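You operate a simulated robot arm through the tools that you are given. There is no shell and no other tool. Be economical: measure what you need, move in short steps, check, and stop when the job is done.

Carry out the task below with a simulated two-armed robot. There is one attempt and no reset: what you move stays moved.

## Task
Fit the purple guide plate into machine C's inlet; clear the red light.
Fine: turn the lock knob to LOCK and open the red valve, then steady the yellow button box with one hand and press its blue RESET button with the other.

Only the result counts: the job must be done as asked and must still hold three seconds after the hand-in. Knocking over, shifting, dropping, spilling or breaking anything else fails it.

## Robot
Two 7-joint arms with two-finger parallel grippers on one trunk, on a base that drives. Base frame: it is fixed to the floor where the robot stands at the start and does not move with it; the origin is under the middle of the robot, x ahead of it, y to its left, z up. Readings come in mm, degrees, newtons and seconds.
The left shoulder is at the start at [60, 143, 926], the right one opposite. With the tool pointing down near the work surface each hand reaches from about 300 to 720 mm from the robot's upright axis, wherever it stands, measured 20 degrees to its own side. Places, roughly: belt knob [-900, -200, 800]; big red button b [-400, -500, 1100]; black guide plate [-750, -2250, 1000]; blue button of the yellow box [600, 200, 900]; blue reset button b [-500, -600, 1100]; brake lever one of b [-400, -1800, 400]; brake lever two of b [-400, -700, 400]; green start button b [-600, -300, 1300]; lock knob b [-600, -2300, 900]; lock knob c [900, -500, 1100]; machine c [1200, 400, 800]; main switch b [-400, -400, 1000]; main switch c [800, 400, 1200]; minus key b [-500, -700, 1200]; orange lock lever [-900, -200, 500]; pitch knob b [-500, -1400, 700]. Payload 1.57 kg a hand.
The tool frame of a hand sits at the grasp point between the pads (the TCP): z along the fingers, y along the line on which they close. The tips reach 30 mm beyond it. The gripper opens to 110 mm. The fingers are 24 mm wide and 12 mm thick; the gripper's body (48 by 112 mm) begins 78 mm behind the TCP.
Orientation is told as [roll, pitch, yaw] about the base's x, y, z axes, in that order, counted from this pose: with the fingers straight down and closing along the base's y, the tool's x points along the base's -x, its y along +y and its z along -z.

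## Interface
- The arms move only by the tool servo_tool. It takes "left_moves", "right_moves" or both (then of equal length, played together; a hand with none holds still); each is text: rows parted by semicolons, each of 7 numbers parted by spaces: the closure in counts, from 0 (fully open) to 255 (shut), then the shift along the tool's x, y, z in units of 30 mm (1.0 is 30 mm), then the turn, a rotation vector about the tool's x, y, z in units of 5 degrees (1.0 is 5 degrees). In form: fingers x y z rx ry rz; .... A call has 1 to 12 rows; each row shifts and turns the commanded pose from where the row before left it, along the tool's axes as they then stand. A call with a number of a shift or a turn outside -1 to 1 is refused whole. Each row takes 0.2 s and may step no farther than 50 mm and 8.6 degrees from the row before; otherwise, or with a gripper value out of range, the whole call is refused. Where a pose cannot be reached the arm comes as near as it can. A force on the tool above 40 N (or 10 N above the force at the start of the call, whichever is more), or a blocked arm, ends the call early, and 0.2 s more pass. The fingers move at their own pace (about 45 mm/s each) and stop on an object; they squeeze with about 42 N. The grip force told is the motor's: it shows also when the fingers shut on nothing. Time passes only in rows, and 0.2 s behind the last, so rows that do not move let the fingers close. It gives the time, the measured TCP pose, the force on the tool (base axes), the opening and the grip force at its end, in the units of the frame above (readings bear some noise), with the torque about the TCP (base axes, N m) and any sound that the robot's microphone picked up.
- Cameras (640 x 400 px; columns grow to the right, rows downward): "scene" is now at [15.1, -76.9, 1531]; the picture's right is [-0.90, -0.45, 0.00], its down [-0.37, 0.74, -0.56] and it looks along [0.25, -0.50, -0.83] (base axes); focal length 214 px, centre (320, 200). "left" rides on the left gripper at [70, -16, -141] in its tool frame; the picture's right is [0.23, 0.97, 0.00], its down [-0.85, 0.20, -0.48] and it looks along [-0.47, 0.11, 0.88] (tool axes); focal length 222 px, centre (320, 200). "right" rides on the right gripper at [70, 16, -141] in its tool frame; the picture's right is [-0.23, 0.97, 0.00], its down [-0.86, -0.20, -0.48] and it looks along [-0.47, -0.11, 0.88] (tool axes); focal length 222 px, centre (320, 200). There is no depth. A picture from a camera that has moved, and an enlarged one, comes with that camera's place and axes in the base frame and with its lens. The place of the scene camera against the robot may be out by one fixed shift of up to 25 mm in any direction.
- snapshot(camera): a new picture of that camera. No time passes.
- move_column(by): slides the trunk up (or, below 0, down) by that many mm; the arms and the scene camera ride with it, the base frame stays. It gives what a move gives, with no picture.
- base_move(legs): drives the robot by 1 to 6 legs, each [ahead, left, turn to the left] in mm, mm and degrees, along the robot's own axes; the way and the turn of a leg run together, so that a leg with both is an arc; at most 1500 mm and 180 degrees a leg. The arms and the cameras ride along, it lands a little off, and it stops where it bumps. It gives what a move gives.
- head_to(pan, tilt): turns the head with the scene camera to pan (to the left, within 86 degrees either way) and tilt (down, from -29 to 69), counted from straight ahead of the robot. It gives what a move gives.
- close_up(camera, box): a new picture of the part [left, top, right, bottom] of that camera's present view, enlarged. No time passes.
- sign_off(): hands the job in; it is judged then, once.

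Go step by step. Nothing tells you exact positions but the pictures and the camera data: compare them with the known pose of the tool, close in by small moves and look again before you grip or let go. The budget is 120 turns and 100 pictures, counting those below and the enlarged ones. Unless the task says otherwise, let go and move clear before handing in, and close with one line.

The tools are called after "Request:" as a command line: name --argument value ..., lists and objects as JSON in quotes. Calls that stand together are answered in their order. servo_tool: Moves the arms, as the interface text tells. Its arguments: {"type":"object","properties":{"left_moves":{"type":"string"},"right_moves":{"type":"string"}},"required":[]} The other tools are called the same way: move_column (by) slides the trunk up or down; base_move (legs) drives the base; head_to (pan, tilt) turns the head that bears the scene camera; snapshot (camera) takes a picture; close_up (camera, box) takes an enlarged picture of a part of a camera's view; sign_off () hands the job in.

At the start:

```text
t: 0.0
left_position: [577.7, 35.3, 999.8]
left_orientation: [0.0, -0.1, -0.1]
left_wrist_force: [-1.2, 0.5, 0.0]
left_ft_torque: [-0.01, -0.01, 0.03]
left_finger_gap: 109.9
left_gripper_force: 0.1
right_position: [379.4, -373.8, 1000.0]
right_orientation: [0.0, 0.0, 0.1]
right_wrist_force: [0.1, -0.3, 0.3]
right_ft_torque: [0.02, 0.01, 0.0]
right_finger_gap: 110.0
right_gripper_force: 0.1
trunk travel left (down, up): [-525.0, 65.0]
robot x, y, heading: [-2.3, 1.1, 0.1]
head pan, tilt: [-63.5, 55.7]
```

scene: 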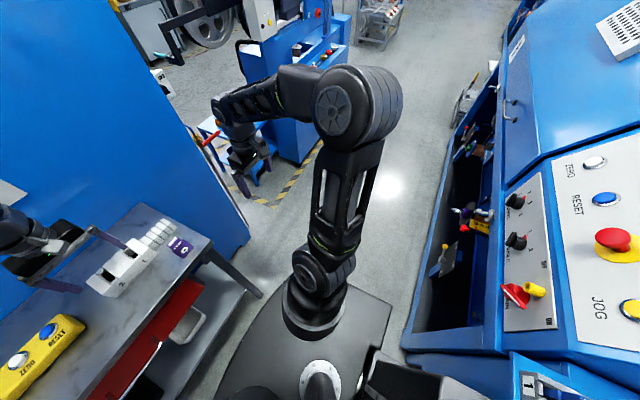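
right: 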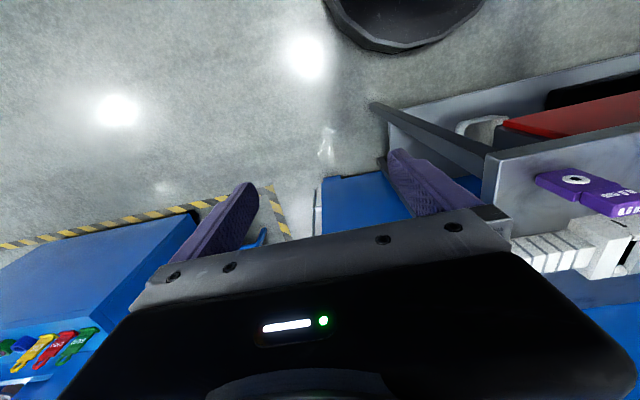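
left: 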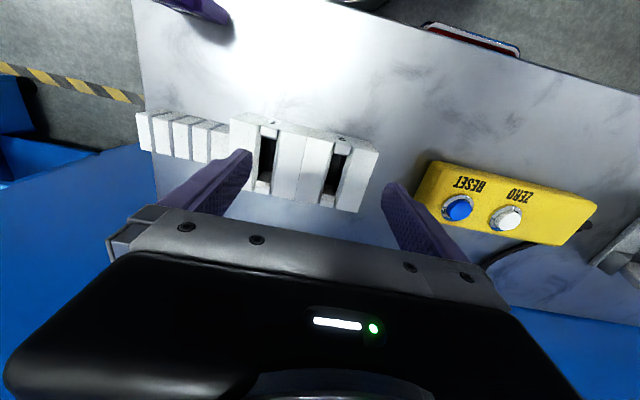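

I see a table ahead with the yellow button box, a white block with slots, and a purple plate. I'll turn the head to look over the table and machine C.

Request:
head_to --pan 0 --tilt 35

Request:
snapshot --camera "scene"

Request:
head_to --pan -30 --tilt 40

Request:
snapshot --camera "scene"

```text
t: 1.3
left_position: [577.5, 35.7, 999.9]
left_orientation: [0.0, -0.1, -0.1]
left_wrist_force: [-0.9, 0.5, -0.2]
left_ft_torque: [-0.02, 0.03, -0.03]
left_finger_gap: 110.0
left_gripper_force: 0.0
right_position: [378.7, -373.5, 1000.6]
right_orientation: [0.0, 0.0, 0.0]
right_wrist_force: [-0.2, 0.2, -0.2]
right_ft_torque: [0.0, 0.01, -0.02]
right_finger_gap: 110.0
right_gripper_force: 0.1
trunk travel left (down, up): [-525.0, 65.0]
robot x, y, heading: [1.5, -1.2, -0.2]
head pan, tilt: [0.0, 35.0]
```

```text
96 pictures are left
camera scene: at [71.4, -13.2, 1560.1], right [0.0, -1.0, 0.0], down [-0.57, 0.0, -0.82], along [0.82, 0.0, -0.57], focal length 214 px, centre (320, 200)
```

scene: 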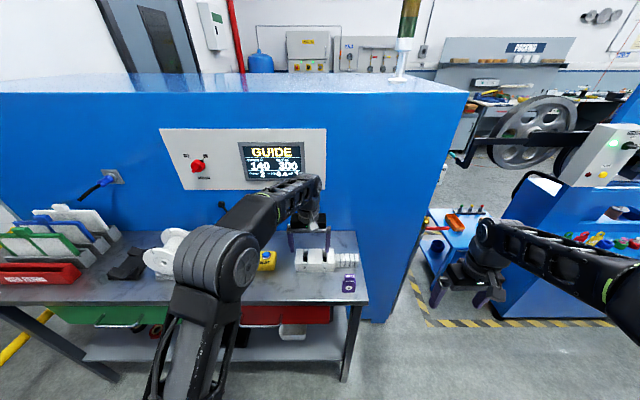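

```text
t: 2.3
left_position: [577.7, 34.6, 1000.3]
left_orientation: [0.0, 0.1, 0.1]
left_wrist_force: [0.0, 0.1, -0.1]
left_ft_torque: [0.01, -0.05, 0.01]
left_finger_gap: 110.1
left_gripper_force: 0.1
right_position: [378.8, -373.1, 999.4]
right_orientation: [0.0, 0.0, 0.1]
right_wrist_force: [-0.5, 0.2, 1.0]
right_ft_torque: [-0.01, -0.03, 0.01]
right_finger_gap: 109.8
right_gripper_force: 0.0
trunk travel left (down, up): [-525.0, 65.0]
robot x, y, heading: [0.4, 0.5, -0.1]
head pan, tilt: [-30.0, 40.0]
```

```text
95 pictures are left
camera scene: at [57.0, -55.5, 1552.6], right [-0.5, -0.87, 0.0], down [-0.56, 0.32, -0.77], along [0.66, -0.38, -0.64], focal length 214 px, centre (320, 200)
```

scene: 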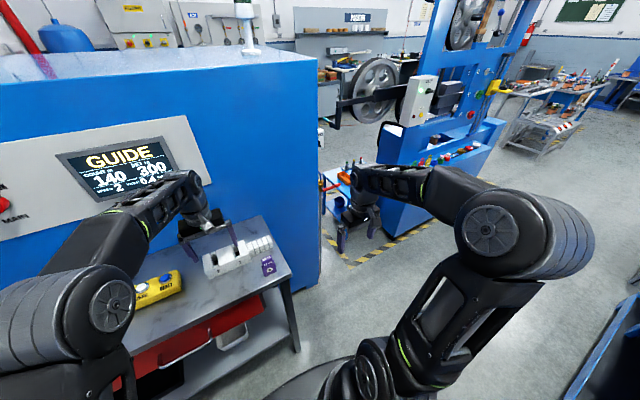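

Machine C is the blue cabinet ahead with a "GUIDE" display. I'll look closely at the display and at the table.

Request:
close_up --camera "scene" --box '[180, 210, 300, 300]'

Request:
close_up --camera "scene" --box '[0, 120, 220, 220]'

Request:
close_up --camera "scene" --box '[310, 80, 470, 220]'

Request:
close_up --camera "left" --box '[120, 60, 620, 320]'

```text
4.44 times, centred on (240, 255) of scene
camera zoom: at [57.0, -55.5, 1552.6], right [-0.5, -0.87, 0.0], down [-0.56, 0.32, -0.77], along [0.66, -0.38, -0.64], focal length 953 px, centre (676, -44)
```

zoom: 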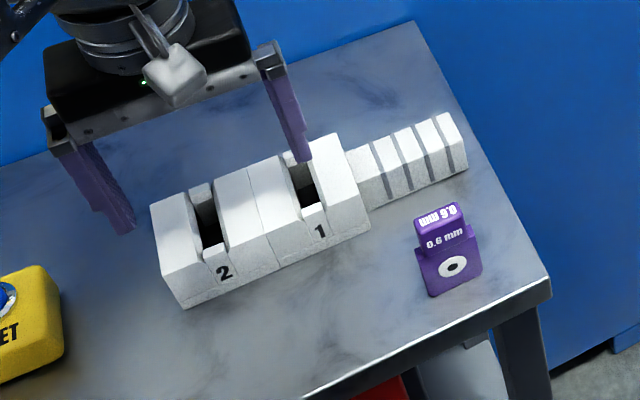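

```text
2.91 times, centred on (110, 170) of scene
camera zoom: at [57.0, -55.5, 1552.6], right [-0.5, -0.87, 0.0], down [-0.56, 0.32, -0.77], along [0.66, -0.38, -0.64], focal length 624 px, centre (931, 287)
```

zoom: 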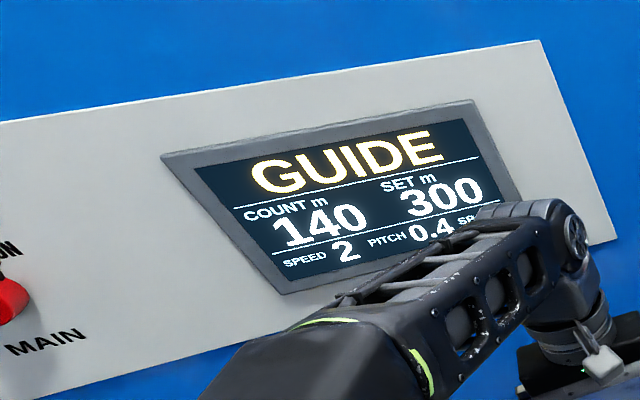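

```text
2.86 times, centred on (390, 150) of scene
camera zoom: at [57.0, -55.5, 1552.6], right [-0.5, -0.87, 0.0], down [-0.56, 0.32, -0.77], along [0.66, -0.38, -0.64], focal length 613 px, centre (120, 343)
```

zoom: 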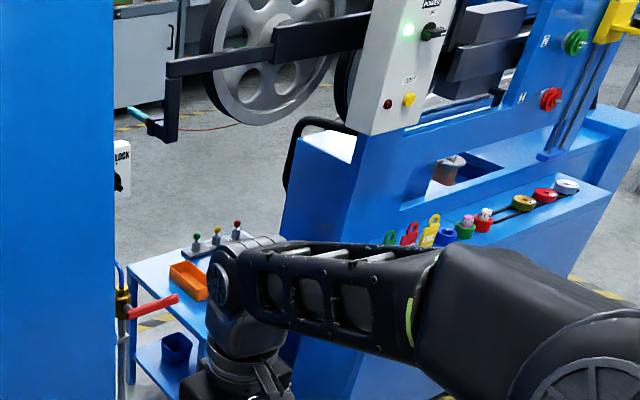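

```text
1.28 times, centred on (370, 190) of left
camera zoom: at [507.2, 17.4, 1142.0], right [-0.23, 0.97, 0.0], down [0.85, 0.2, 0.48], along [0.47, 0.11, -0.88], focal length 284 px, centre (256, 213)
```

zoom: 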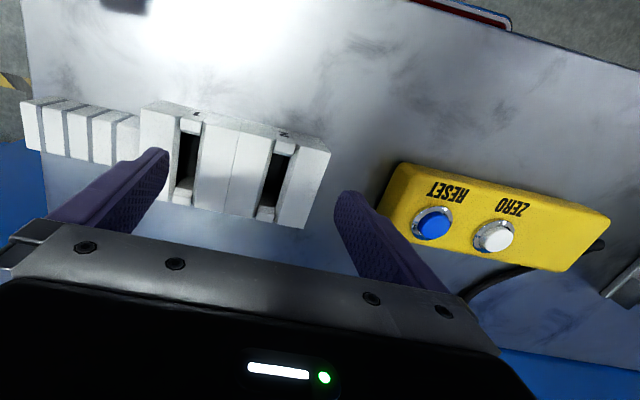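

The plate ("0.6 mm") stands on the table at about [471, -105, 900]; a LOCK plate and a red valve are on machine C's right side. I'll raise the trunk and drive right to look at that side.

Request:
move_column --by 60

Request:
base_move --legs '[[0, -600, 0]]'

Request:
head_to --pan 10 --tilt 30

Request:
snapshot --camera "scene"

```text
t: 3.3
left_position: [577.6, 35.8, 1060.6]
left_orientation: [0.0, -0.1, 0.0]
left_wrist_force: [0.7, 0.4, 0.1]
left_ft_torque: [0.0, 0.0, 0.02]
left_finger_gap: 109.9
left_gripper_force: 0.1
right_position: [379.6, -373.4, 1059.7]
right_orientation: [0.0, 0.0, 0.0]
right_wrist_force: [0.1, 0.9, 0.2]
right_ft_torque: [0.03, 0.01, -0.02]
right_finger_gap: 109.9
right_gripper_force: 0.1
trunk travel left (down, up): [-585.0, 5.0]
robot x, y, heading: [2.3, -0.2, 0.0]
head pan, tilt: [-30.0, 40.0]
```

```text
t: 6.7
left_position: [578.0, -560.7, 1060.0]
left_orientation: [0.0, 0.0, 0.1]
left_wrist_force: [0.5, 0.1, -0.1]
left_ft_torque: [0.06, 0.0, 0.02]
left_finger_gap: 110.1
left_gripper_force: 0.1
right_position: [380.5, -969.6, 1060.8]
right_orientation: [0.0, 0.1, 0.1]
right_wrist_force: [0.1, -0.1, 0.0]
right_ft_torque: [0.05, 0.03, 0.01]
right_finger_gap: 109.9
right_gripper_force: 0.1
trunk travel left (down, up): [-585.0, 5.0]
robot x, y, heading: [1.3, -595.9, -0.1]
head pan, tilt: [-30.0, 40.0]
```

```text
t: 7.7
left_position: [579.2, -560.2, 1059.1]
left_orientation: [0.0, 0.0, 0.1]
left_wrist_force: [0.7, -0.1, 0.6]
left_ft_torque: [0.01, 0.01, -0.02]
left_finger_gap: 110.0
left_gripper_force: 0.1
right_position: [379.4, -968.6, 1059.9]
right_orientation: [-0.1, 0.0, 0.2]
right_wrist_force: [0.7, -0.1, 0.7]
right_ft_torque: [-0.01, 0.03, -0.01]
right_finger_gap: 109.9
right_gripper_force: 0.0
trunk travel left (down, up): [-585.0, 5.0]
robot x, y, heading: [-2.0, -595.6, 0.3]
head pan, tilt: [10.0, 30.0]
```

```text
90 pictures are left
camera scene: at [72.8, -593.9, 1627.9], right [0.17, -0.98, 0.0], down [-0.49, -0.09, -0.87], along [0.85, 0.15, -0.5], focal length 214 px, centre (320, 200)
```

scene: 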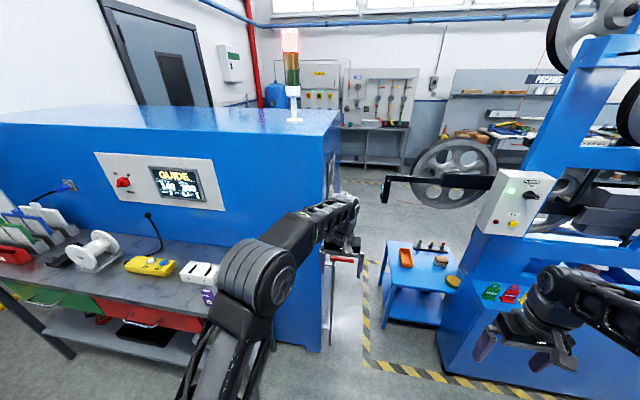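

The red tower light is lit on machine C. I'll go further right and turn to face C's right side.

Request:
base_move --legs '[[0, -350, 0], [100, 0, 40]]'

Request:
head_to --pan 0 --tilt 30

Request:
snapshot --camera "scene"

```text
t: 11.9
left_position: [511.7, -514.1, 1060.9]
left_orientation: [0.0, 0.0, 40.3]
left_wrist_force: [0.4, 0.5, 0.1]
left_ft_torque: [0.0, -0.01, 0.04]
left_finger_gap: 110.0
left_gripper_force: 0.1
right_position: [624.1, -955.1, 1059.7]
right_orientation: [0.1, 0.0, 40.0]
right_wrist_force: [0.6, -0.6, 0.3]
right_ft_torque: [0.02, -0.02, 0.02]
right_finger_gap: 109.7
right_gripper_force: 0.0
trunk travel left (down, up): [-585.0, 5.0]
robot x, y, heading: [92.2, -915.5, 39.9]
head pan, tilt: [10.0, 30.0]
```

```text
t: 12.6
left_position: [511.4, -514.9, 1059.7]
left_orientation: [0.1, 0.0, 40.1]
left_wrist_force: [0.3, -0.5, 0.0]
left_ft_torque: [-0.01, 0.01, -0.02]
left_finger_gap: 110.1
left_gripper_force: 0.0
right_position: [622.3, -956.0, 1059.6]
right_orientation: [0.0, 0.1, 40.1]
right_wrist_force: [-0.4, -0.7, 0.5]
right_ft_torque: [-0.01, -0.02, -0.01]
right_finger_gap: 110.2
right_gripper_force: 0.0
trunk travel left (down, up): [-585.0, 5.0]
robot x, y, heading: [92.1, -912.6, 40.0]
head pan, tilt: [0.0, 30.0]
```

```text
89 pictures are left
camera scene: at [152.1, -889.0, 1628.0], right [0.64, -0.76, 0.0], down [-0.38, -0.32, -0.87], along [0.66, 0.56, -0.5], focal length 214 px, centre (320, 200)
```

scene: 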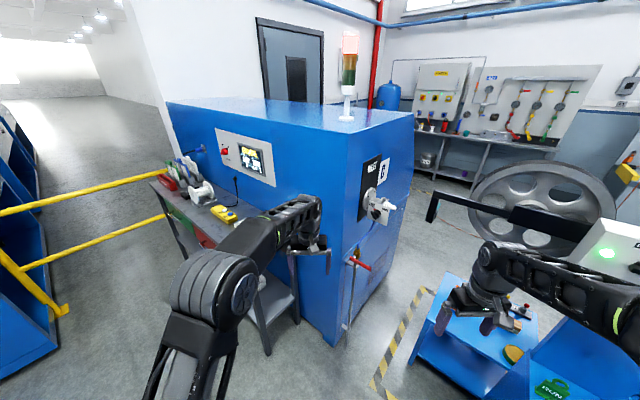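

The right side of C carries a black panel with an inlet/knob and the red valve below. I'll zoom in.

Request:
close_up --camera "scene" --box '[320, 145, 432, 215]'

Request:
close_up --camera "scene" --box '[320, 230, 400, 290]'

```text
5.71 times, centred on (376, 180) of scene
camera zoom: at [152.1, -889.0, 1628.0], right [0.64, -0.76, 0.0], down [-0.38, -0.32, -0.87], along [0.66, 0.56, -0.5], focal length 1226 px, centre (0, 314)
```

zoom: 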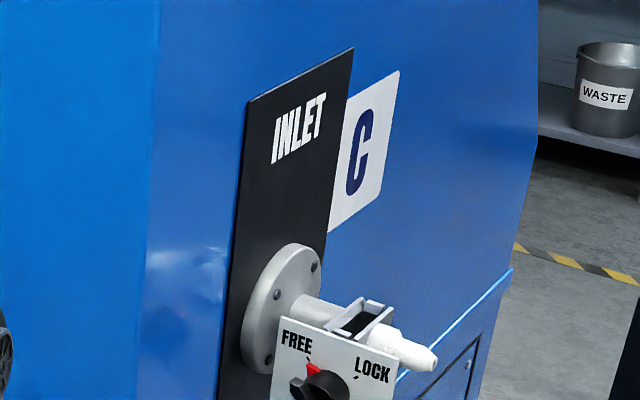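

```text
6.67 times, centred on (360, 260) of scene
camera zoom: at [152.1, -889.0, 1628.0], right [0.64, -0.76, 0.0], down [-0.38, -0.32, -0.87], along [0.66, 0.56, -0.5], focal length 1430 px, centre (53, -200)
```

zoom: 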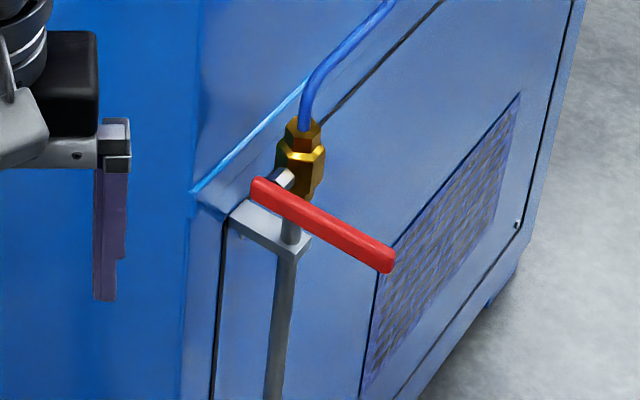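

The inlet is a slotted nozzle on C's right side (about [1000, -540, 1110]) with the FREE/LOCK knob facing -x, and the red valve lies below it. I'll go back for the plate and pick it with the left hand.

Request:
base_move --legs '[[0, 0, -40], [-100, 610, 0]]'

Request:
head_to --pan 15 --tilt 45

Request:
snapshot --camera "left"

Request:
snapshot --camera "scene"

```text
t: 18.0
left_position: [571.0, -266.6, 1059.4]
left_orientation: [0.0, 0.1, -0.1]
left_wrist_force: [0.1, 0.0, -0.4]
left_ft_torque: [0.03, -0.03, 0.0]
left_finger_gap: 110.4
left_gripper_force: 0.0
right_position: [371.2, -675.4, 1060.1]
right_orientation: [0.0, -0.1, -0.1]
right_wrist_force: [0.4, -0.6, -0.2]
right_ft_torque: [0.0, -0.02, 0.02]
right_finger_gap: 109.9
right_gripper_force: 0.0
trunk travel left (down, up): [-585.0, 5.0]
robot x, y, heading: [-6.5, -304.1, 0.1]
head pan, tilt: [0.0, 30.0]
```

```text
t: 18.7
left_position: [571.8, -268.5, 1060.5]
left_orientation: [-0.1, 0.1, -0.1]
left_wrist_force: [0.3, -0.1, 0.3]
left_ft_torque: [-0.01, -0.01, -0.01]
left_finger_gap: 109.9
left_gripper_force: 0.1
right_position: [373.1, -675.8, 1059.4]
right_orientation: [0.1, 0.0, -0.1]
right_wrist_force: [0.3, -0.2, 0.8]
right_ft_torque: [-0.03, 0.02, 0.03]
right_finger_gap: 110.1
right_gripper_force: 0.0
trunk travel left (down, up): [-585.0, 5.0]
robot x, y, heading: [-9.7, -298.4, -0.1]
head pan, tilt: [15.0, 45.0]
```

```text
86 pictures are left
camera left: at [500.8, -285.2, 1202.0], right [-0.23, 0.97, 0.0], down [0.86, 0.2, 0.48], along [0.47, 0.11, -0.88], focal length 222 px, centre (320, 200)
```

left: 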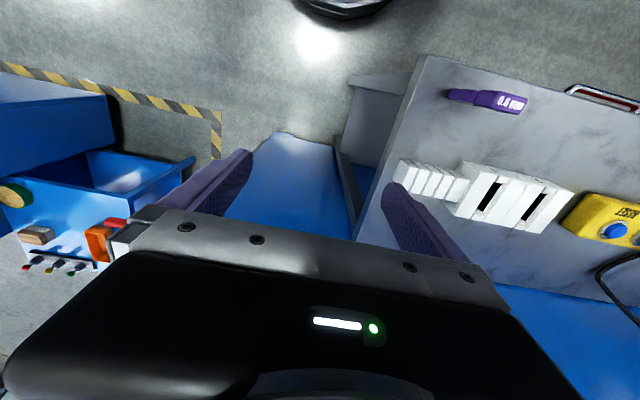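

```text
85 pictures are left
camera scene: at [55.5, -293.5, 1605.4], right [0.26, -0.97, 0.0], down [-0.68, -0.18, -0.71], along [0.68, 0.18, -0.71], focal length 214 px, centre (320, 200)
```

scene: 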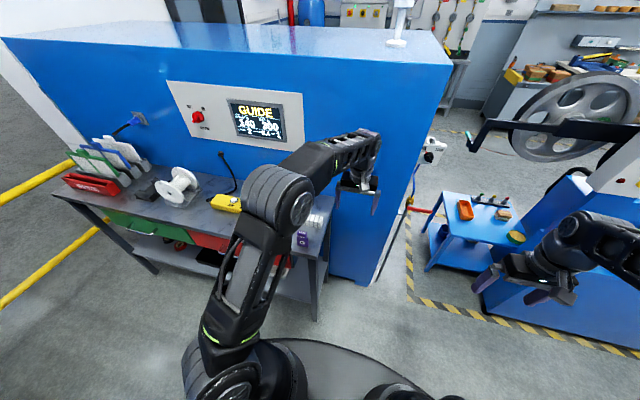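

I'll bring the left hand over the plate, keeping its height.

Request:
servo_tool --left_moves "0 0.8 0.9 0 0 0 0;0 0.8 0.9 0 0 0 0;0 0.8 0.9 0 0 0 0;0 0.8 0.9 0 0 0 0;0 0.8 0.9 0 0 0 0;0 0.8 0.9 0 0 0 0"

Request:
snapshot --camera "left"

```text
t: 20.1
left_position: [426.5, -104.4, 1059.0]
left_orientation: [0.0, 0.0, -0.2]
left_wrist_force: [-0.3, -0.3, 1.6]
left_ft_torque: [-0.01, -0.01, 0.0]
left_finger_gap: 109.9
left_gripper_force: 0.1
right_position: [371.8, -676.1, 1060.3]
right_orientation: [0.0, 0.0, -0.1]
right_wrist_force: [0.0, 0.2, 0.7]
right_ft_torque: [-0.02, -0.04, 0.01]
right_finger_gap: 109.9
right_gripper_force: 0.0
trunk travel left (down, up): [-585.0, 5.0]
robot x, y, heading: [-6.1, -299.0, -0.2]
head pan, tilt: [15.0, 45.0]
```

```text
84 pictures are left
camera left: at [355.9, -120.9, 1201.3], right [-0.22, 0.97, 0.0], down [0.86, 0.2, 0.48], along [0.47, 0.11, -0.88], focal length 222 px, centre (320, 200)
```

left: 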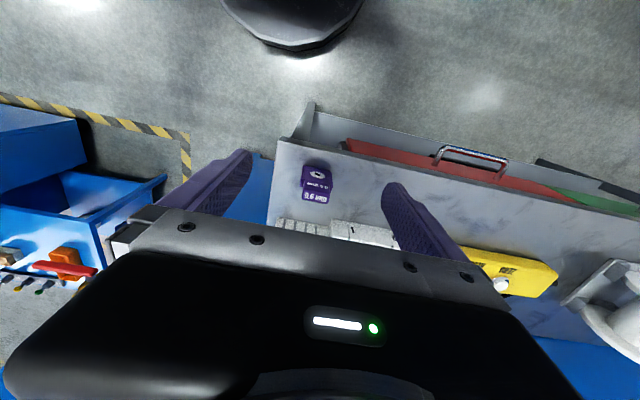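

Request:
close_up --camera "left" --box '[280, 145, 360, 215]'

Request:
close_up --camera "scene" --box '[280, 220, 330, 260]'

```text
5.71 times, centred on (320, 180) of left
camera zoom: at [355.9, -120.9, 1201.3], right [-0.22, 0.97, 0.0], down [0.86, 0.2, 0.48], along [0.47, 0.11, -0.88], focal length 1269 px, centre (320, 314)
```

zoom: 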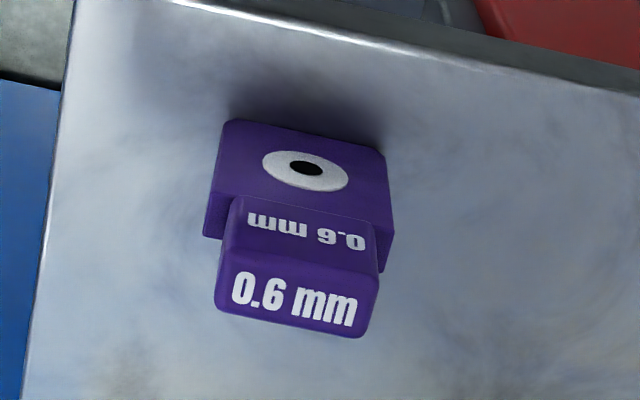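

```text
10.00 times, centred on (305, 240) of scene
camera zoom: at [54.6, -292.6, 1605.4], right [0.26, -0.97, 0.0], down [-0.68, -0.18, -0.71], along [0.68, 0.18, -0.71], focal length 2145 px, centre (470, -200)
```

zoom: 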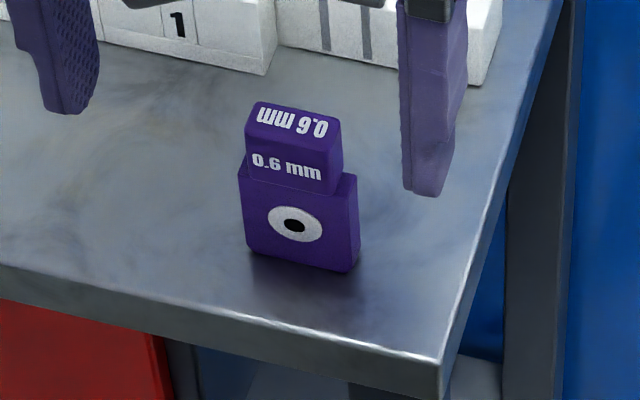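

The plate stands upright with its tab top near [479, -100, 967], thin along x. I'll lower the left hand to just above it and check alignment.

Request:
servo_tool --left_moves "0 -0.85 0 0 0 0 0;0 -0.85 0.1 0.6 0 0 0;0 0 0 0.6 0 0 0;0 0 0 0 0 0 0"

Request:
snapshot --camera "left"

Request:
close_up --camera "scene" --box '[260, 180, 360, 260]'

```text
t: 21.1
left_position: [479.1, -102.5, 1023.8]
left_orientation: [0.0, -0.1, -0.1]
left_wrist_force: [0.4, -0.3, -0.8]
left_ft_torque: [-0.01, 0.05, -0.01]
left_finger_gap: 110.1
left_gripper_force: 0.2
right_position: [371.7, -674.4, 1059.2]
right_orientation: [0.0, 0.0, -0.1]
right_wrist_force: [0.1, 0.2, -0.3]
right_ft_torque: [-0.01, -0.03, 0.04]
right_finger_gap: 110.0
right_gripper_force: 0.1
trunk travel left (down, up): [-585.0, 5.0]
robot x, y, heading: [-8.7, -302.8, -0.0]
head pan, tilt: [15.0, 45.0]
```

```text
81 pictures are left
camera left: at [408.0, -120.5, 1165.6], right [-0.23, 0.97, 0.0], down [0.86, 0.2, 0.48], along [0.47, 0.11, -0.88], focal length 222 px, centre (320, 200)
```

left: 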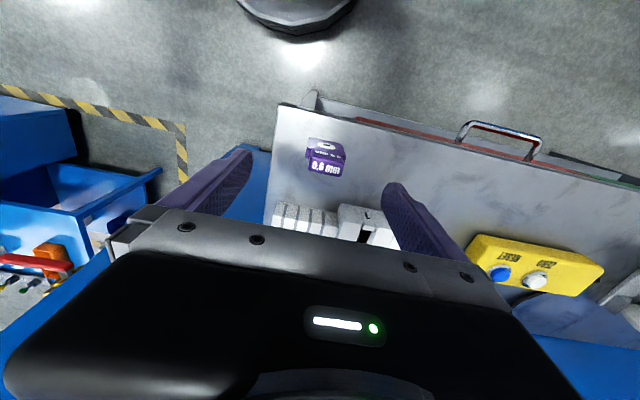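

```text
5.00 times, centred on (310, 220) of scene
camera zoom: at [55.6, -293.4, 1605.3], right [0.26, -0.97, 0.0], down [-0.68, -0.18, -0.71], along [0.68, 0.18, -0.71], focal length 1072 px, centre (370, 100)
```

zoom: 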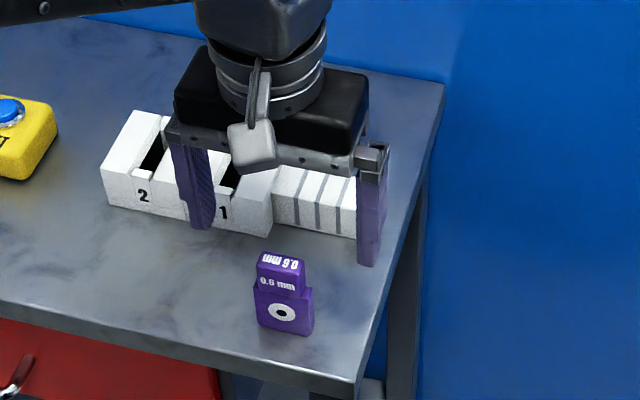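

Triangulating gives the tab top near [482, -98, 963]. I'll lower so the tips straddle the tab and look.

Request:
servo_tool --left_moves "0 -0.1 0.15 0.6 0 0 0;0 0 0 0.6 0 0 0;0 0 0 0.3 0 0 0;0 0 0 0 0 0 0"

Request:
close_up --camera "left" --box '[180, 100, 460, 275]'

Request:
close_up --camera "scene" --box '[260, 180, 360, 260]'

```text
t: 22.1
left_position: [481.7, -97.5, 977.6]
left_orientation: [0.0, 0.1, -0.2]
left_wrist_force: [0.1, -0.9, -0.5]
left_ft_torque: [-0.04, -0.01, -0.03]
left_finger_gap: 109.9
left_gripper_force: 0.1
right_position: [372.2, -674.3, 1061.0]
right_orientation: [0.1, -0.1, -0.1]
right_wrist_force: [-0.8, -0.1, -0.6]
right_ft_torque: [-0.02, 0.02, 0.03]
right_finger_gap: 110.0
right_gripper_force: 0.0
trunk travel left (down, up): [-585.0, 5.0]
robot x, y, heading: [-9.2, -305.7, -0.1]
head pan, tilt: [15.0, 45.0]
```

```text
2.29 times, centred on (320, 188) of left
camera zoom: at [411.2, -115.2, 1120.6], right [-0.23, 0.97, 0.0], down [0.86, 0.2, 0.48], along [0.47, 0.11, -0.88], focal length 508 px, centre (320, 229)
```

zoom: 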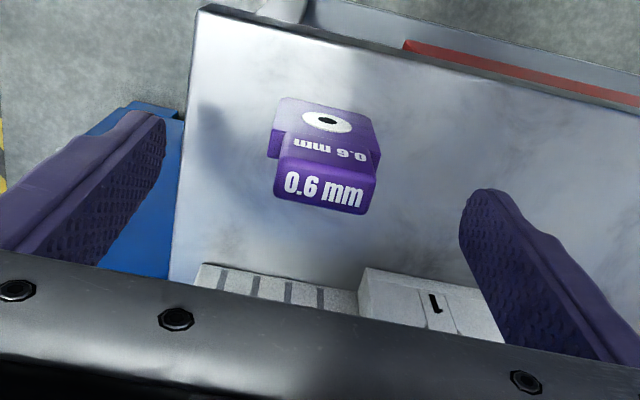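

```text
5.00 times, centred on (310, 220) of scene
camera zoom: at [55.3, -293.4, 1605.4], right [0.26, -0.97, 0.0], down [-0.68, -0.18, -0.71], along [0.68, 0.18, -0.71], focal length 1072 px, centre (370, 100)
```

zoom: 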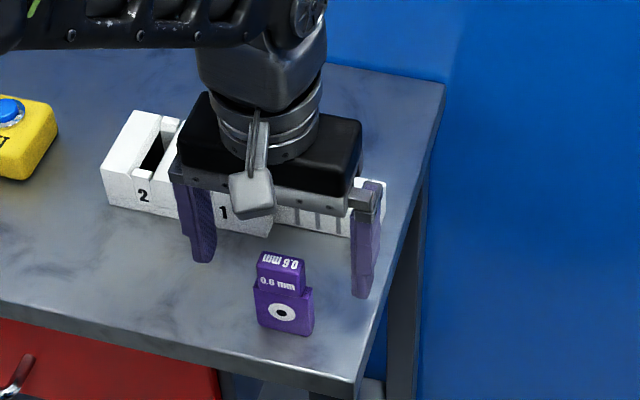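

The tab is centred between the fingers. I'll turn slightly, lower 6 mm and close.

Request:
servo_tool --left_moves "0 0.05 0 0.2 0 0 -0.6;150 0 0 0 0 0 0;255 0 0 0 0 0 0;255 0 0 0 0 0 0;255 0 0 0 0 0 0;255 0 0 0 0 0 0;255 0 0 0 0 0 0"

Request:
close_up --camera "left" --box '[180, 100, 460, 275]'

```text
t: 23.7
left_position: [480.4, -97.1, 972.6]
left_orientation: [0.0, 0.0, 2.9]
left_wrist_force: [0.0, -0.5, -0.1]
left_ft_torque: [-0.02, 0.02, -0.09]
left_finger_gap: 33.4
left_gripper_force: 26.4
right_position: [372.5, -676.1, 1059.0]
right_orientation: [0.0, -0.1, -0.2]
right_wrist_force: [0.5, -0.6, -0.6]
right_ft_torque: [-0.02, 0.01, -0.02]
right_finger_gap: 109.8
right_gripper_force: 0.1
trunk travel left (down, up): [-585.0, 5.0]
robot x, y, heading: [-4.9, -299.1, 0.0]
head pan, tilt: [15.0, 45.0]
```

```text
2.29 times, centred on (320, 188) of left
camera zoom: at [410.3, -118.9, 1114.9], right [-0.28, 0.96, 0.0], down [0.84, 0.24, 0.48], along [0.46, 0.13, -0.88], focal length 508 px, centre (320, 229)
```

zoom: 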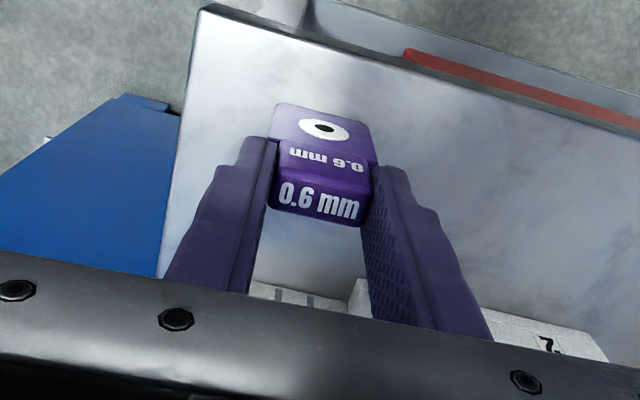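

The tab is gripped at 33 mm. I'll lift it.

Request:
servo_tool --left_moves "255 0 0 -0.5 0 0 0;255 0 0 -0.8 0 0 0;255 0 0 -1 0 0 0;255 0 0 -1 0 0 0;255 0 0 -1 0 0 0;255 0 0 0 0 0 0"

Request:
snapshot --camera "left"

```text
t: 25.1
left_position: [480.4, -98.9, 1102.1]
left_orientation: [0.0, 0.0, 2.9]
left_wrist_force: [-0.3, -0.4, -0.4]
left_ft_torque: [0.02, 0.0, -0.03]
left_finger_gap: 33.0
left_gripper_force: 41.2
right_position: [372.6, -675.2, 1060.5]
right_orientation: [0.0, 0.0, 0.0]
right_wrist_force: [0.6, -0.5, -0.2]
right_ft_torque: [-0.02, 0.01, -0.02]
right_finger_gap: 110.0
right_gripper_force: 0.0
trunk travel left (down, up): [-585.0, 5.0]
robot x, y, heading: [-7.1, -301.7, 0.0]
head pan, tilt: [15.0, 45.0]
```

```text
76 pictures are left
camera left: at [410.5, -119.5, 1243.9], right [-0.28, 0.96, 0.0], down [0.84, 0.24, 0.48], along [0.46, 0.13, -0.88], focal length 222 px, centre (320, 200)
```

left: 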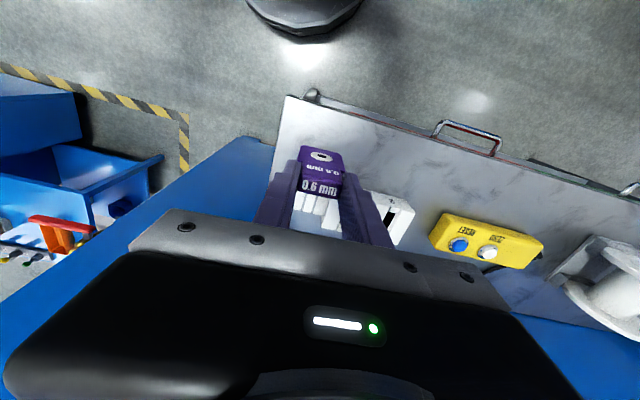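

Plate held. I'll drive right and forward toward the inlet side and look at it.

Request:
base_move --legs '[[0, -480, 0], [250, 0, 0]]'

Request:
head_to --pan 22 --tilt 35

Request:
snapshot --camera "scene"

Request:
snapshot --camera "left"

```text
t: 29.4
left_position: [728.8, -580.5, 1100.9]
left_orientation: [0.0, 0.1, 2.6]
left_wrist_force: [0.1, 0.1, -1.8]
left_ft_torque: [-0.02, 0.02, 0.0]
left_finger_gap: 33.0
left_gripper_force: 41.0
right_position: [617.8, -1156.9, 1059.0]
right_orientation: [0.0, 0.1, -0.3]
right_wrist_force: [1.2, -0.3, -0.2]
right_ft_torque: [-0.03, -0.01, -0.01]
right_finger_gap: 110.2
right_gripper_force: 0.1
trunk travel left (down, up): [-585.0, 5.0]
robot x, y, heading: [240.1, -781.1, -0.7]
head pan, tilt: [15.0, 45.0]
```

```text
t: 30.1
left_position: [727.3, -579.6, 1101.8]
left_orientation: [0.0, 0.0, 2.8]
left_wrist_force: [0.6, 0.6, -1.4]
left_ft_torque: [0.0, 0.02, -0.02]
left_finger_gap: 32.9
left_gripper_force: 41.2
right_position: [616.4, -1157.5, 1059.5]
right_orientation: [0.0, 0.0, -0.3]
right_wrist_force: [-1.0, 0.5, -0.4]
right_ft_torque: [-0.01, 0.0, 0.02]
right_finger_gap: 110.3
right_gripper_force: 0.2
trunk travel left (down, up): [-585.0, 5.0]
robot x, y, heading: [242.2, -782.0, -0.5]
head pan, tilt: [22.0, 35.0]
```

```text
75 pictures are left
camera scene: at [305.2, -762.0, 1620.1], right [0.37, -0.93, 0.0], down [-0.53, -0.21, -0.82], along [0.76, 0.3, -0.57], focal length 214 px, centre (320, 200)
```

scene: 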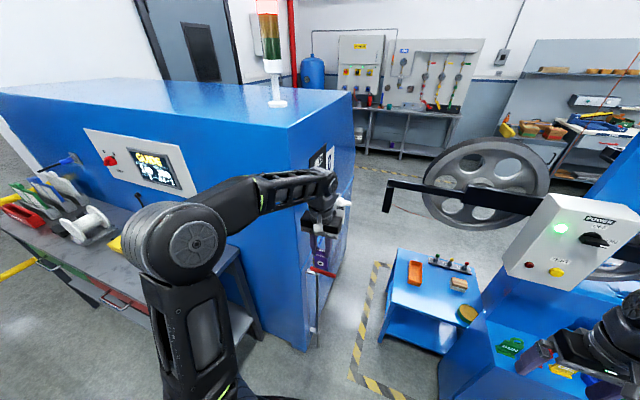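

```text
74 pictures are left
camera left: at [657.5, -601.1, 1243.7], right [-0.27, 0.96, 0.0], down [0.84, 0.24, 0.48], along [0.46, 0.13, -0.88], focal length 222 px, centre (320, 200)
```

left: 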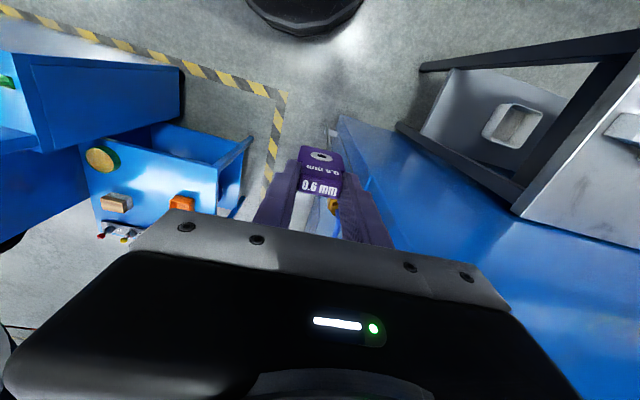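

The payoff machine's black arm tip seems close to the inlet. I'll zoom in on that area.

Request:
close_up --camera "scene" --box '[290, 130, 450, 230]'

Request:
snapshot --camera "right"

```text
4.00 times, centred on (370, 180) of scene
camera zoom: at [305.2, -762.0, 1620.1], right [0.37, -0.93, 0.0], down [-0.53, -0.21, -0.82], along [0.76, 0.3, -0.57], focal length 858 px, centre (120, 280)
```

zoom: 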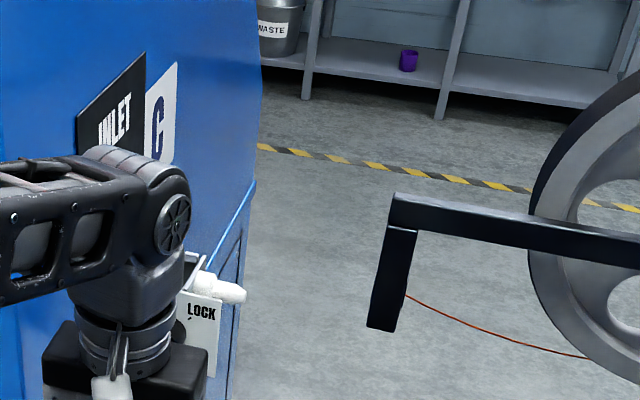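

```text
72 pictures are left
camera right: at [546.9, -1140.0, 1200.9], right [0.23, 0.97, 0.0], down [0.85, -0.2, 0.48], along [0.47, -0.11, -0.88], focal length 222 px, centre (320, 200)
```

right: 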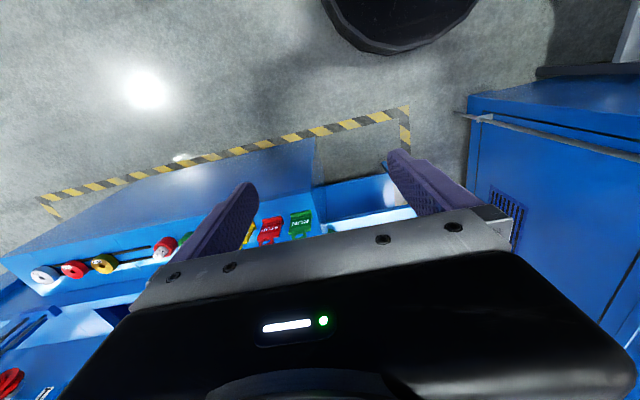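

I'll raise the left hand above the inlet height and turn it to yaw +90 gradually, then look from its camera.

Request:
servo_tool --left_moves "255 0 0 -1 0 0 0;255 0 0 -1 0 0 0;255 0 0 -1 0 0 0;255 0 0 -1 0 0 0;255 0 0 -1 0 0 0;255 0 0 0 0 0 0"

Request:
snapshot --camera "left"

Request:
close_up --camera "scene" --box '[290, 130, 450, 230]'

```text
t: 31.5
left_position: [725.9, -580.4, 1161.5]
left_orientation: [0.1, 0.0, 2.6]
left_wrist_force: [-0.6, 0.5, -0.8]
left_ft_torque: [-0.04, 0.0, -0.01]
left_finger_gap: 32.9
left_gripper_force: 41.5
left hand out of reach, approached as far as the arm can: row 3, 4, 5
right_position: [615.7, -1157.0, 1059.9]
right_orientation: [0.0, 0.0, -0.3]
right_wrist_force: [0.6, 0.8, 0.3]
right_ft_torque: [-0.02, 0.04, 0.0]
right_finger_gap: 109.9
right_gripper_force: 0.1
trunk travel left (down, up): [-585.0, 5.0]
robot x, y, heading: [234.7, -785.0, -0.2]
head pan, tilt: [22.0, 35.0]
```

```text
71 pictures are left
camera left: at [657.5, -601.1, 1303.3], right [-0.27, 0.96, 0.0], down [0.84, 0.24, 0.48], along [0.46, 0.13, -0.88], focal length 222 px, centre (320, 200)
```

left: 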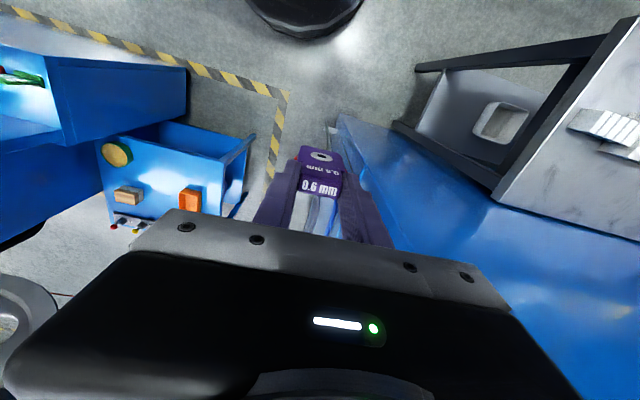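

```text
4.00 times, centred on (370, 180) of scene
camera zoom: at [305.4, -762.0, 1620.2], right [0.37, -0.93, 0.0], down [-0.53, -0.21, -0.82], along [0.76, 0.3, -0.57], focal length 858 px, centre (120, 280)
```

zoom: 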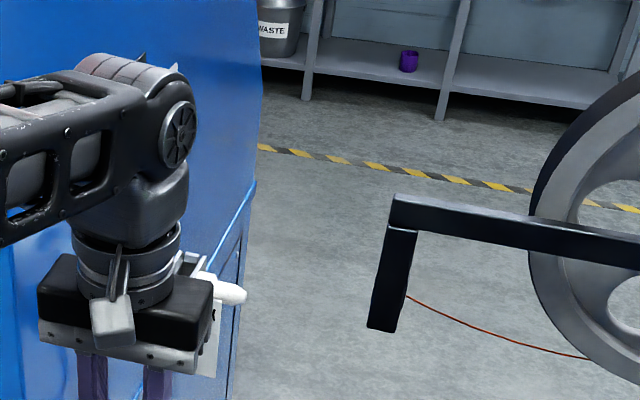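

The reach limits height this far out; I'll pull the left hand in (it needs TCP around 1230-1250 above the slot), and tuck the right hand in too.

Request:
servo_tool --left_moves "255 1 0 0 0 0 0;255 1 0 0 0 0 0;255 1 0 0 0 0 0;255 1 0 0 0 0 0;255 1 0 0 0 0 0;255 0 0 0 0 0 0" --right_moves "0 0.5 0.8 0 0 0 0;0 0.5 0.8 0 0 0 0;0 0.5 0.8 0 0 0 0;0 0.5 0.8 0 0 0 0;0 0.5 0.8 0 0 0 0;0 0 0 0 0 0 0"

```text
t: 32.9
left_position: [577.8, -586.6, 1159.1]
left_orientation: [0.0, 0.1, 2.7]
left_wrist_force: [0.1, 1.1, -0.4]
left_ft_torque: [-0.01, 0.01, -0.02]
left_finger_gap: 33.1
left_gripper_force: 40.6
right_position: [544.9, -1036.3, 1059.2]
right_orientation: [0.0, 0.1, -0.3]
right_wrist_force: [0.0, 0.3, -0.1]
right_ft_torque: [-0.01, 0.06, 0.02]
right_finger_gap: 109.9
right_gripper_force: 0.1
trunk travel left (down, up): [-585.0, 5.0]
robot x, y, heading: [238.2, -780.8, -0.3]
head pan, tilt: [22.0, 35.0]
```

The left hand stayed at the 1159 height, so the command was clipped. I'll raise it now that it is closer.

Request:
servo_tool --left_moves "255 0 0 -1 0 0 0;255 0 0 -1 0 0 0;255 0 0 -1 0 0 0;255 0 0 -0.5 0 0 0;255 0 0 0 0 0 0"

```text
t: 34.1
left_position: [585.1, -586.8, 1181.5]
left_orientation: [0.0, -0.1, 2.7]
left_wrist_force: [-0.2, -0.5, -0.2]
left_ft_torque: [0.01, 0.0, 0.02]
left_finger_gap: 33.1
left_gripper_force: 40.9
left hand out of reach, approached as far as the arm can: row 1, 2, 3, 4
right_position: [543.6, -1035.5, 1060.1]
right_orientation: [0.0, 0.0, -0.2]
right_wrist_force: [-0.4, -0.1, 0.6]
right_ft_torque: [-0.02, 0.02, -0.01]
right_finger_gap: 110.1
right_gripper_force: 0.1
trunk travel left (down, up): [-585.0, 5.0]
robot x, y, heading: [236.5, -782.4, -0.4]
head pan, tilt: [22.0, 35.0]
```

Straight-down reach tops out near 1181, about 45 mm short. I'll test whether tilting the hand 45° forward gains the needed height.

Request:
servo_tool --left_moves "255 0 0 0 0 -1 0;255 0 0 0 0 -1 0;255 0 0 0 0 -1 0;255 0 0 0 0 -1 0;255 0 0 0 0 -1 0;255 0 0 0 0 -1 0;255 0 0 0 0 -1 0;255 0 0 0 0 -1 0;255 0 0 0 0 -1 0;255 -0.7 0 -0.7 0 0 0;255 -0.7 0 -0.7 0 0 0;255 -0.7 0 -0.7 0 0 0"

```text
t: 36.7
left_position: [590.3, -587.4, 1281.0]
left_orientation: [0.0, -45.1, 2.7]
left_wrist_force: [-0.3, 0.2, -0.6]
left_ft_torque: [-0.01, 0.01, 0.03]
left_finger_gap: 32.9
left_gripper_force: 40.6
left hand out of reach, approached as far as the arm can: row 9
right_position: [544.5, -1036.8, 1060.9]
right_orientation: [-0.1, 0.1, -0.3]
right_wrist_force: [-0.8, -0.8, -0.4]
right_ft_torque: [-0.04, 0.01, -0.01]
right_finger_gap: 110.1
right_gripper_force: 0.1
trunk travel left (down, up): [-585.0, 5.0]
robot x, y, heading: [240.4, -780.6, -0.3]
head pan, tilt: [22.0, 35.0]
```

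Tilting by 45° gives plenty of height (1281), so I'll regrip the plate at that tilt. First I undo the tilt and drive back to the table.

Request:
servo_tool --left_moves "255 0.7 0 0.7 0 0 0;255 0.7 0 0.7 0 0 0;255 0.7 0 0.7 0 0 0;255 0.7 0 0.7 0 0 0;255 0 0 0 0 1 0;255 0 0 0 0 1 0;255 0 0 0 0 1 0;255 0 0 0 0 1 0;255 0 0 0 0 1 0;255 0 0 0 0 1 0;255 0 0 0 0 1 0;255 0 0 0 0 1 0"

Request:
servo_tool --left_moves "255 0 0 0.5 0 1 0;255 0 0 0.5 0 0 0;255 0 0 0 0 0 0"

Request:
base_move --legs '[[-250, 0, 0], [0, 480, 0]]'

```text
t: 39.3
left_position: [602.0, -587.9, 1183.5]
left_orientation: [0.0, -4.9, 2.7]
left_wrist_force: [0.3, -0.8, -0.3]
left_ft_torque: [-0.02, 0.0, -0.01]
left_finger_gap: 33.1
left_gripper_force: 41.4
left hand out of reach, approached as far as the arm can: row 4
right_position: [545.1, -1036.2, 1059.5]
right_orientation: [0.1, 0.0, -0.3]
right_wrist_force: [-0.9, 0.4, 0.4]
right_ft_torque: [-0.04, 0.0, -0.02]
right_finger_gap: 110.1
right_gripper_force: 0.0
trunk travel left (down, up): [-585.0, 5.0]
robot x, y, heading: [242.1, -780.7, -0.5]
head pan, tilt: [22.0, 35.0]
```

```text
t: 40.1
left_position: [603.8, -587.5, 1153.2]
left_orientation: [0.0, 0.0, 2.7]
left_wrist_force: [0.1, 0.4, -0.7]
left_ft_torque: [0.0, 0.01, -0.02]
left_finger_gap: 32.8
left_gripper_force: 40.7
right_position: [544.8, -1035.7, 1058.6]
right_orientation: [0.0, 0.0, -0.3]
right_wrist_force: [1.2, -0.3, 0.0]
right_ft_torque: [-0.01, 0.0, 0.03]
right_finger_gap: 109.7
right_gripper_force: 0.0
trunk travel left (down, up): [-585.0, 5.0]
robot x, y, heading: [242.6, -781.3, -0.3]
head pan, tilt: [22.0, 35.0]
```

```text
t: 44.4
left_position: [357.9, -104.0, 1153.6]
left_orientation: [0.0, 0.0, 2.7]
left_wrist_force: [-0.7, 0.4, -0.3]
left_ft_torque: [-0.02, -0.02, -0.01]
left_finger_gap: 32.8
left_gripper_force: 40.9
right_position: [298.8, -553.8, 1060.5]
right_orientation: [-0.1, 0.0, -0.2]
right_wrist_force: [0.1, -0.2, -0.7]
right_ft_torque: [-0.02, 0.0, 0.0]
right_finger_gap: 109.9
right_gripper_force: 0.2
trunk travel left (down, up): [-585.0, 5.0]
robot x, y, heading: [-7.5, -297.5, -0.1]
head pan, tilt: [22.0, 35.0]
```

Now I'll place the plate back where it stood: move over it and lower, the last few mm slowly.

Request:
servo_tool --left_moves "255 -0.815 0 0 0 0 0;255 -0.815 0 0 0 0 0;255 -0.815 0 0 0 0 0;255 -0.815 0 0 0 0 0;255 -0.815 0 0 0 0 0;255 0 0 1 0 0 0;255 0 0 1 0 0 0;255 0 0 1 0 0 0;255 0 0 1 0 0 0;255 0 0 1 0 0 0;255 0 0 0.7 0 0 0;255 0 0 0 0 0 0"

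Request:
servo_tool --left_moves "255 0 0 0.12 0 0 0;255 0 0 0.06 0 0 0;255 0 0 0.06 0 0 0;255 0 0 0.04 0 0 0;255 0 0 0 0 0 0"

```text
t: 47.0
left_position: [479.4, -100.7, 982.6]
left_orientation: [0.0, 0.0, 2.7]
left_wrist_force: [-0.6, -0.3, -0.2]
left_ft_torque: [-0.02, -0.01, 0.01]
left_finger_gap: 32.7
left_gripper_force: 40.9
right_position: [297.5, -554.7, 1059.8]
right_orientation: [0.1, 0.1, -0.2]
right_wrist_force: [-0.4, -0.1, 0.6]
right_ft_torque: [-0.02, -0.01, -0.01]
right_finger_gap: 110.1
right_gripper_force: 0.0
trunk travel left (down, up): [-585.0, 5.0]
robot x, y, heading: [-4.0, -299.4, -0.0]
head pan, tilt: [22.0, 35.0]
```

```text
t: 48.2
left_position: [478.8, -99.5, 973.3]
left_orientation: [0.1, 0.1, 2.7]
left_wrist_force: [0.1, 0.0, -0.5]
left_ft_torque: [0.0, -0.02, 0.0]
left_finger_gap: 33.0
left_gripper_force: 40.8
right_position: [297.1, -554.8, 1059.0]
right_orientation: [0.0, 0.0, -0.3]
right_wrist_force: [-0.2, 1.0, 0.1]
right_ft_torque: [-0.02, 0.0, 0.02]
right_finger_gap: 109.9
right_gripper_force: 0.1
trunk travel left (down, up): [-585.0, 5.0]
robot x, y, heading: [-4.8, -300.7, -0.2]
head pan, tilt: [22.0, 35.0]
```

Request:
servo_tool --left_moves "255 0 0 0.03 0 0 0;255 0 0 0.03 0 0 0;255 0 0 0.03 0 0 0;255 0 0 0 0 0 0"

Request:
close_up --camera "scene" --box '[230, 230, 330, 310]'

```text
t: 49.2
left_position: [480.4, -99.2, 972.4]
left_orientation: [0.0, -0.3, 2.8]
left_wrist_force: [-2.0, 2.5, 17.6]
left_ft_torque: [0.15, 0.12, 0.0]
left_finger_gap: 33.1
left_gripper_force: 41.1
right_position: [297.7, -553.6, 1060.3]
right_orientation: [-0.1, -0.1, -0.2]
right_wrist_force: [0.0, -0.4, -0.2]
right_ft_torque: [-0.01, -0.01, 0.0]
right_finger_gap: 110.1
right_gripper_force: 0.1
trunk travel left (down, up): [-585.0, 5.0]
robot x, y, heading: [-8.4, -300.5, -0.1]
head pan, tilt: [22.0, 35.0]
```

```text
5.00 times, centred on (280, 270) of scene
camera zoom: at [57.4, -280.1, 1620.5], right [0.37, -0.93, 0.0], down [-0.53, -0.21, -0.82], along [0.76, 0.3, -0.57], focal length 1072 px, centre (520, -150)
```

zoom: 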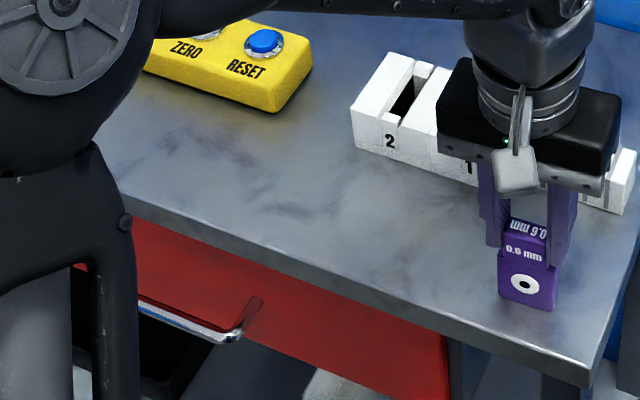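

The plate rests on the table (17 N contact). I'll release, rise and look at it for the tilted regrip.

Request:
servo_tool --left_moves "255 0 0 -0.06 0 0 0;100 0 0 0 0 0 0;100 0 0 0 0 0 0;100 0 0 0 0 0 0;100 0 0 0 0 0 0;100 0 0 -1 0 0 0;100 0.5 0 -1 0 0 0;100 1 0 0 0 -1 0;100 1 0 0 0 -1 0;100 0 0 0 0 -1 0;100 0 0 0 0 -1 0;100 0 0 0 0 -1 0"

Request:
servo_tool --left_moves "100 0 0 0 0 -1 0;100 0 0 0 0 -1 0;100 0 0 0 0 -1 0;100 0 0 0 0 -1 0;100 0 0 0 0 0 0"

Request:
snapshot --camera "left"

Request:
close_up --camera "scene" --box '[260, 230, 360, 310]'

```text
t: 51.8
left_position: [404.5, -103.9, 1030.3]
left_orientation: [-0.1, -25.2, 2.8]
left_wrist_force: [0.2, 0.0, 0.6]
left_ft_torque: [-0.02, 0.01, 0.0]
left_finger_gap: 66.7
left_gripper_force: 0.0
right_position: [296.8, -552.6, 1060.2]
right_orientation: [0.0, 0.0, -0.2]
right_wrist_force: [-0.5, 0.5, 0.9]
right_ft_torque: [-0.01, 0.02, -0.02]
right_finger_gap: 109.8
right_gripper_force: 0.0
trunk travel left (down, up): [-585.0, 5.0]
robot x, y, heading: [-6.2, -301.1, -0.1]
head pan, tilt: [22.0, 35.0]
```

```text
t: 53.0
left_position: [464.4, -106.5, 1055.7]
left_orientation: [0.0, -45.0, 2.8]
left_wrist_force: [-0.2, -0.2, 0.6]
left_ft_torque: [-0.05, 0.03, -0.01]
left_finger_gap: 66.8
left_gripper_force: 0.1
left hand out of reach, approached as far as the arm can: row 1, 2, 3, 4
right_position: [297.5, -554.3, 1058.9]
right_orientation: [-0.1, 0.0, -0.2]
right_wrist_force: [0.3, 0.3, -0.8]
right_ft_torque: [-0.02, 0.03, -0.01]
right_finger_gap: 110.0
right_gripper_force: 0.1
trunk travel left (down, up): [-585.0, 5.0]
robot x, y, heading: [-4.9, -304.5, -0.2]
head pan, tilt: [22.0, 35.0]
```

```text
68 pictures are left
camera left: at [314.8, -131.4, 1106.9], right [-0.21, 0.96, -0.16], down [0.26, 0.21, 0.94], along [0.94, 0.15, -0.29], focal length 222 px, centre (320, 200)
```

left: 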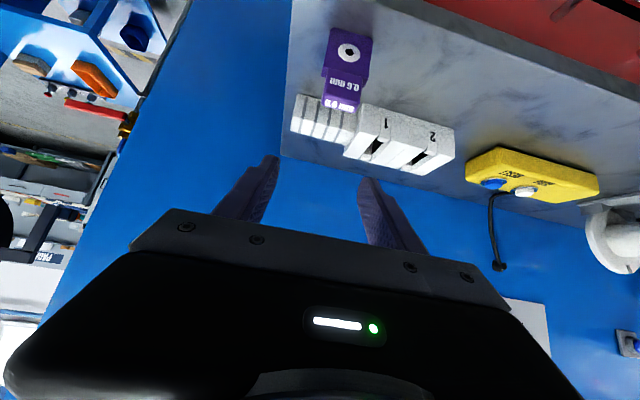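

```text
5.00 times, centred on (310, 270) of scene
camera zoom: at [58.7, -279.8, 1620.2], right [0.37, -0.93, 0.0], down [-0.53, -0.21, -0.82], along [0.76, 0.3, -0.57], focal length 1072 px, centre (370, -150)
```

zoom: 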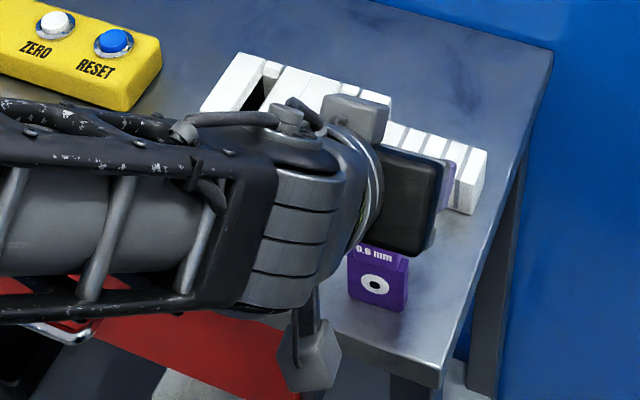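

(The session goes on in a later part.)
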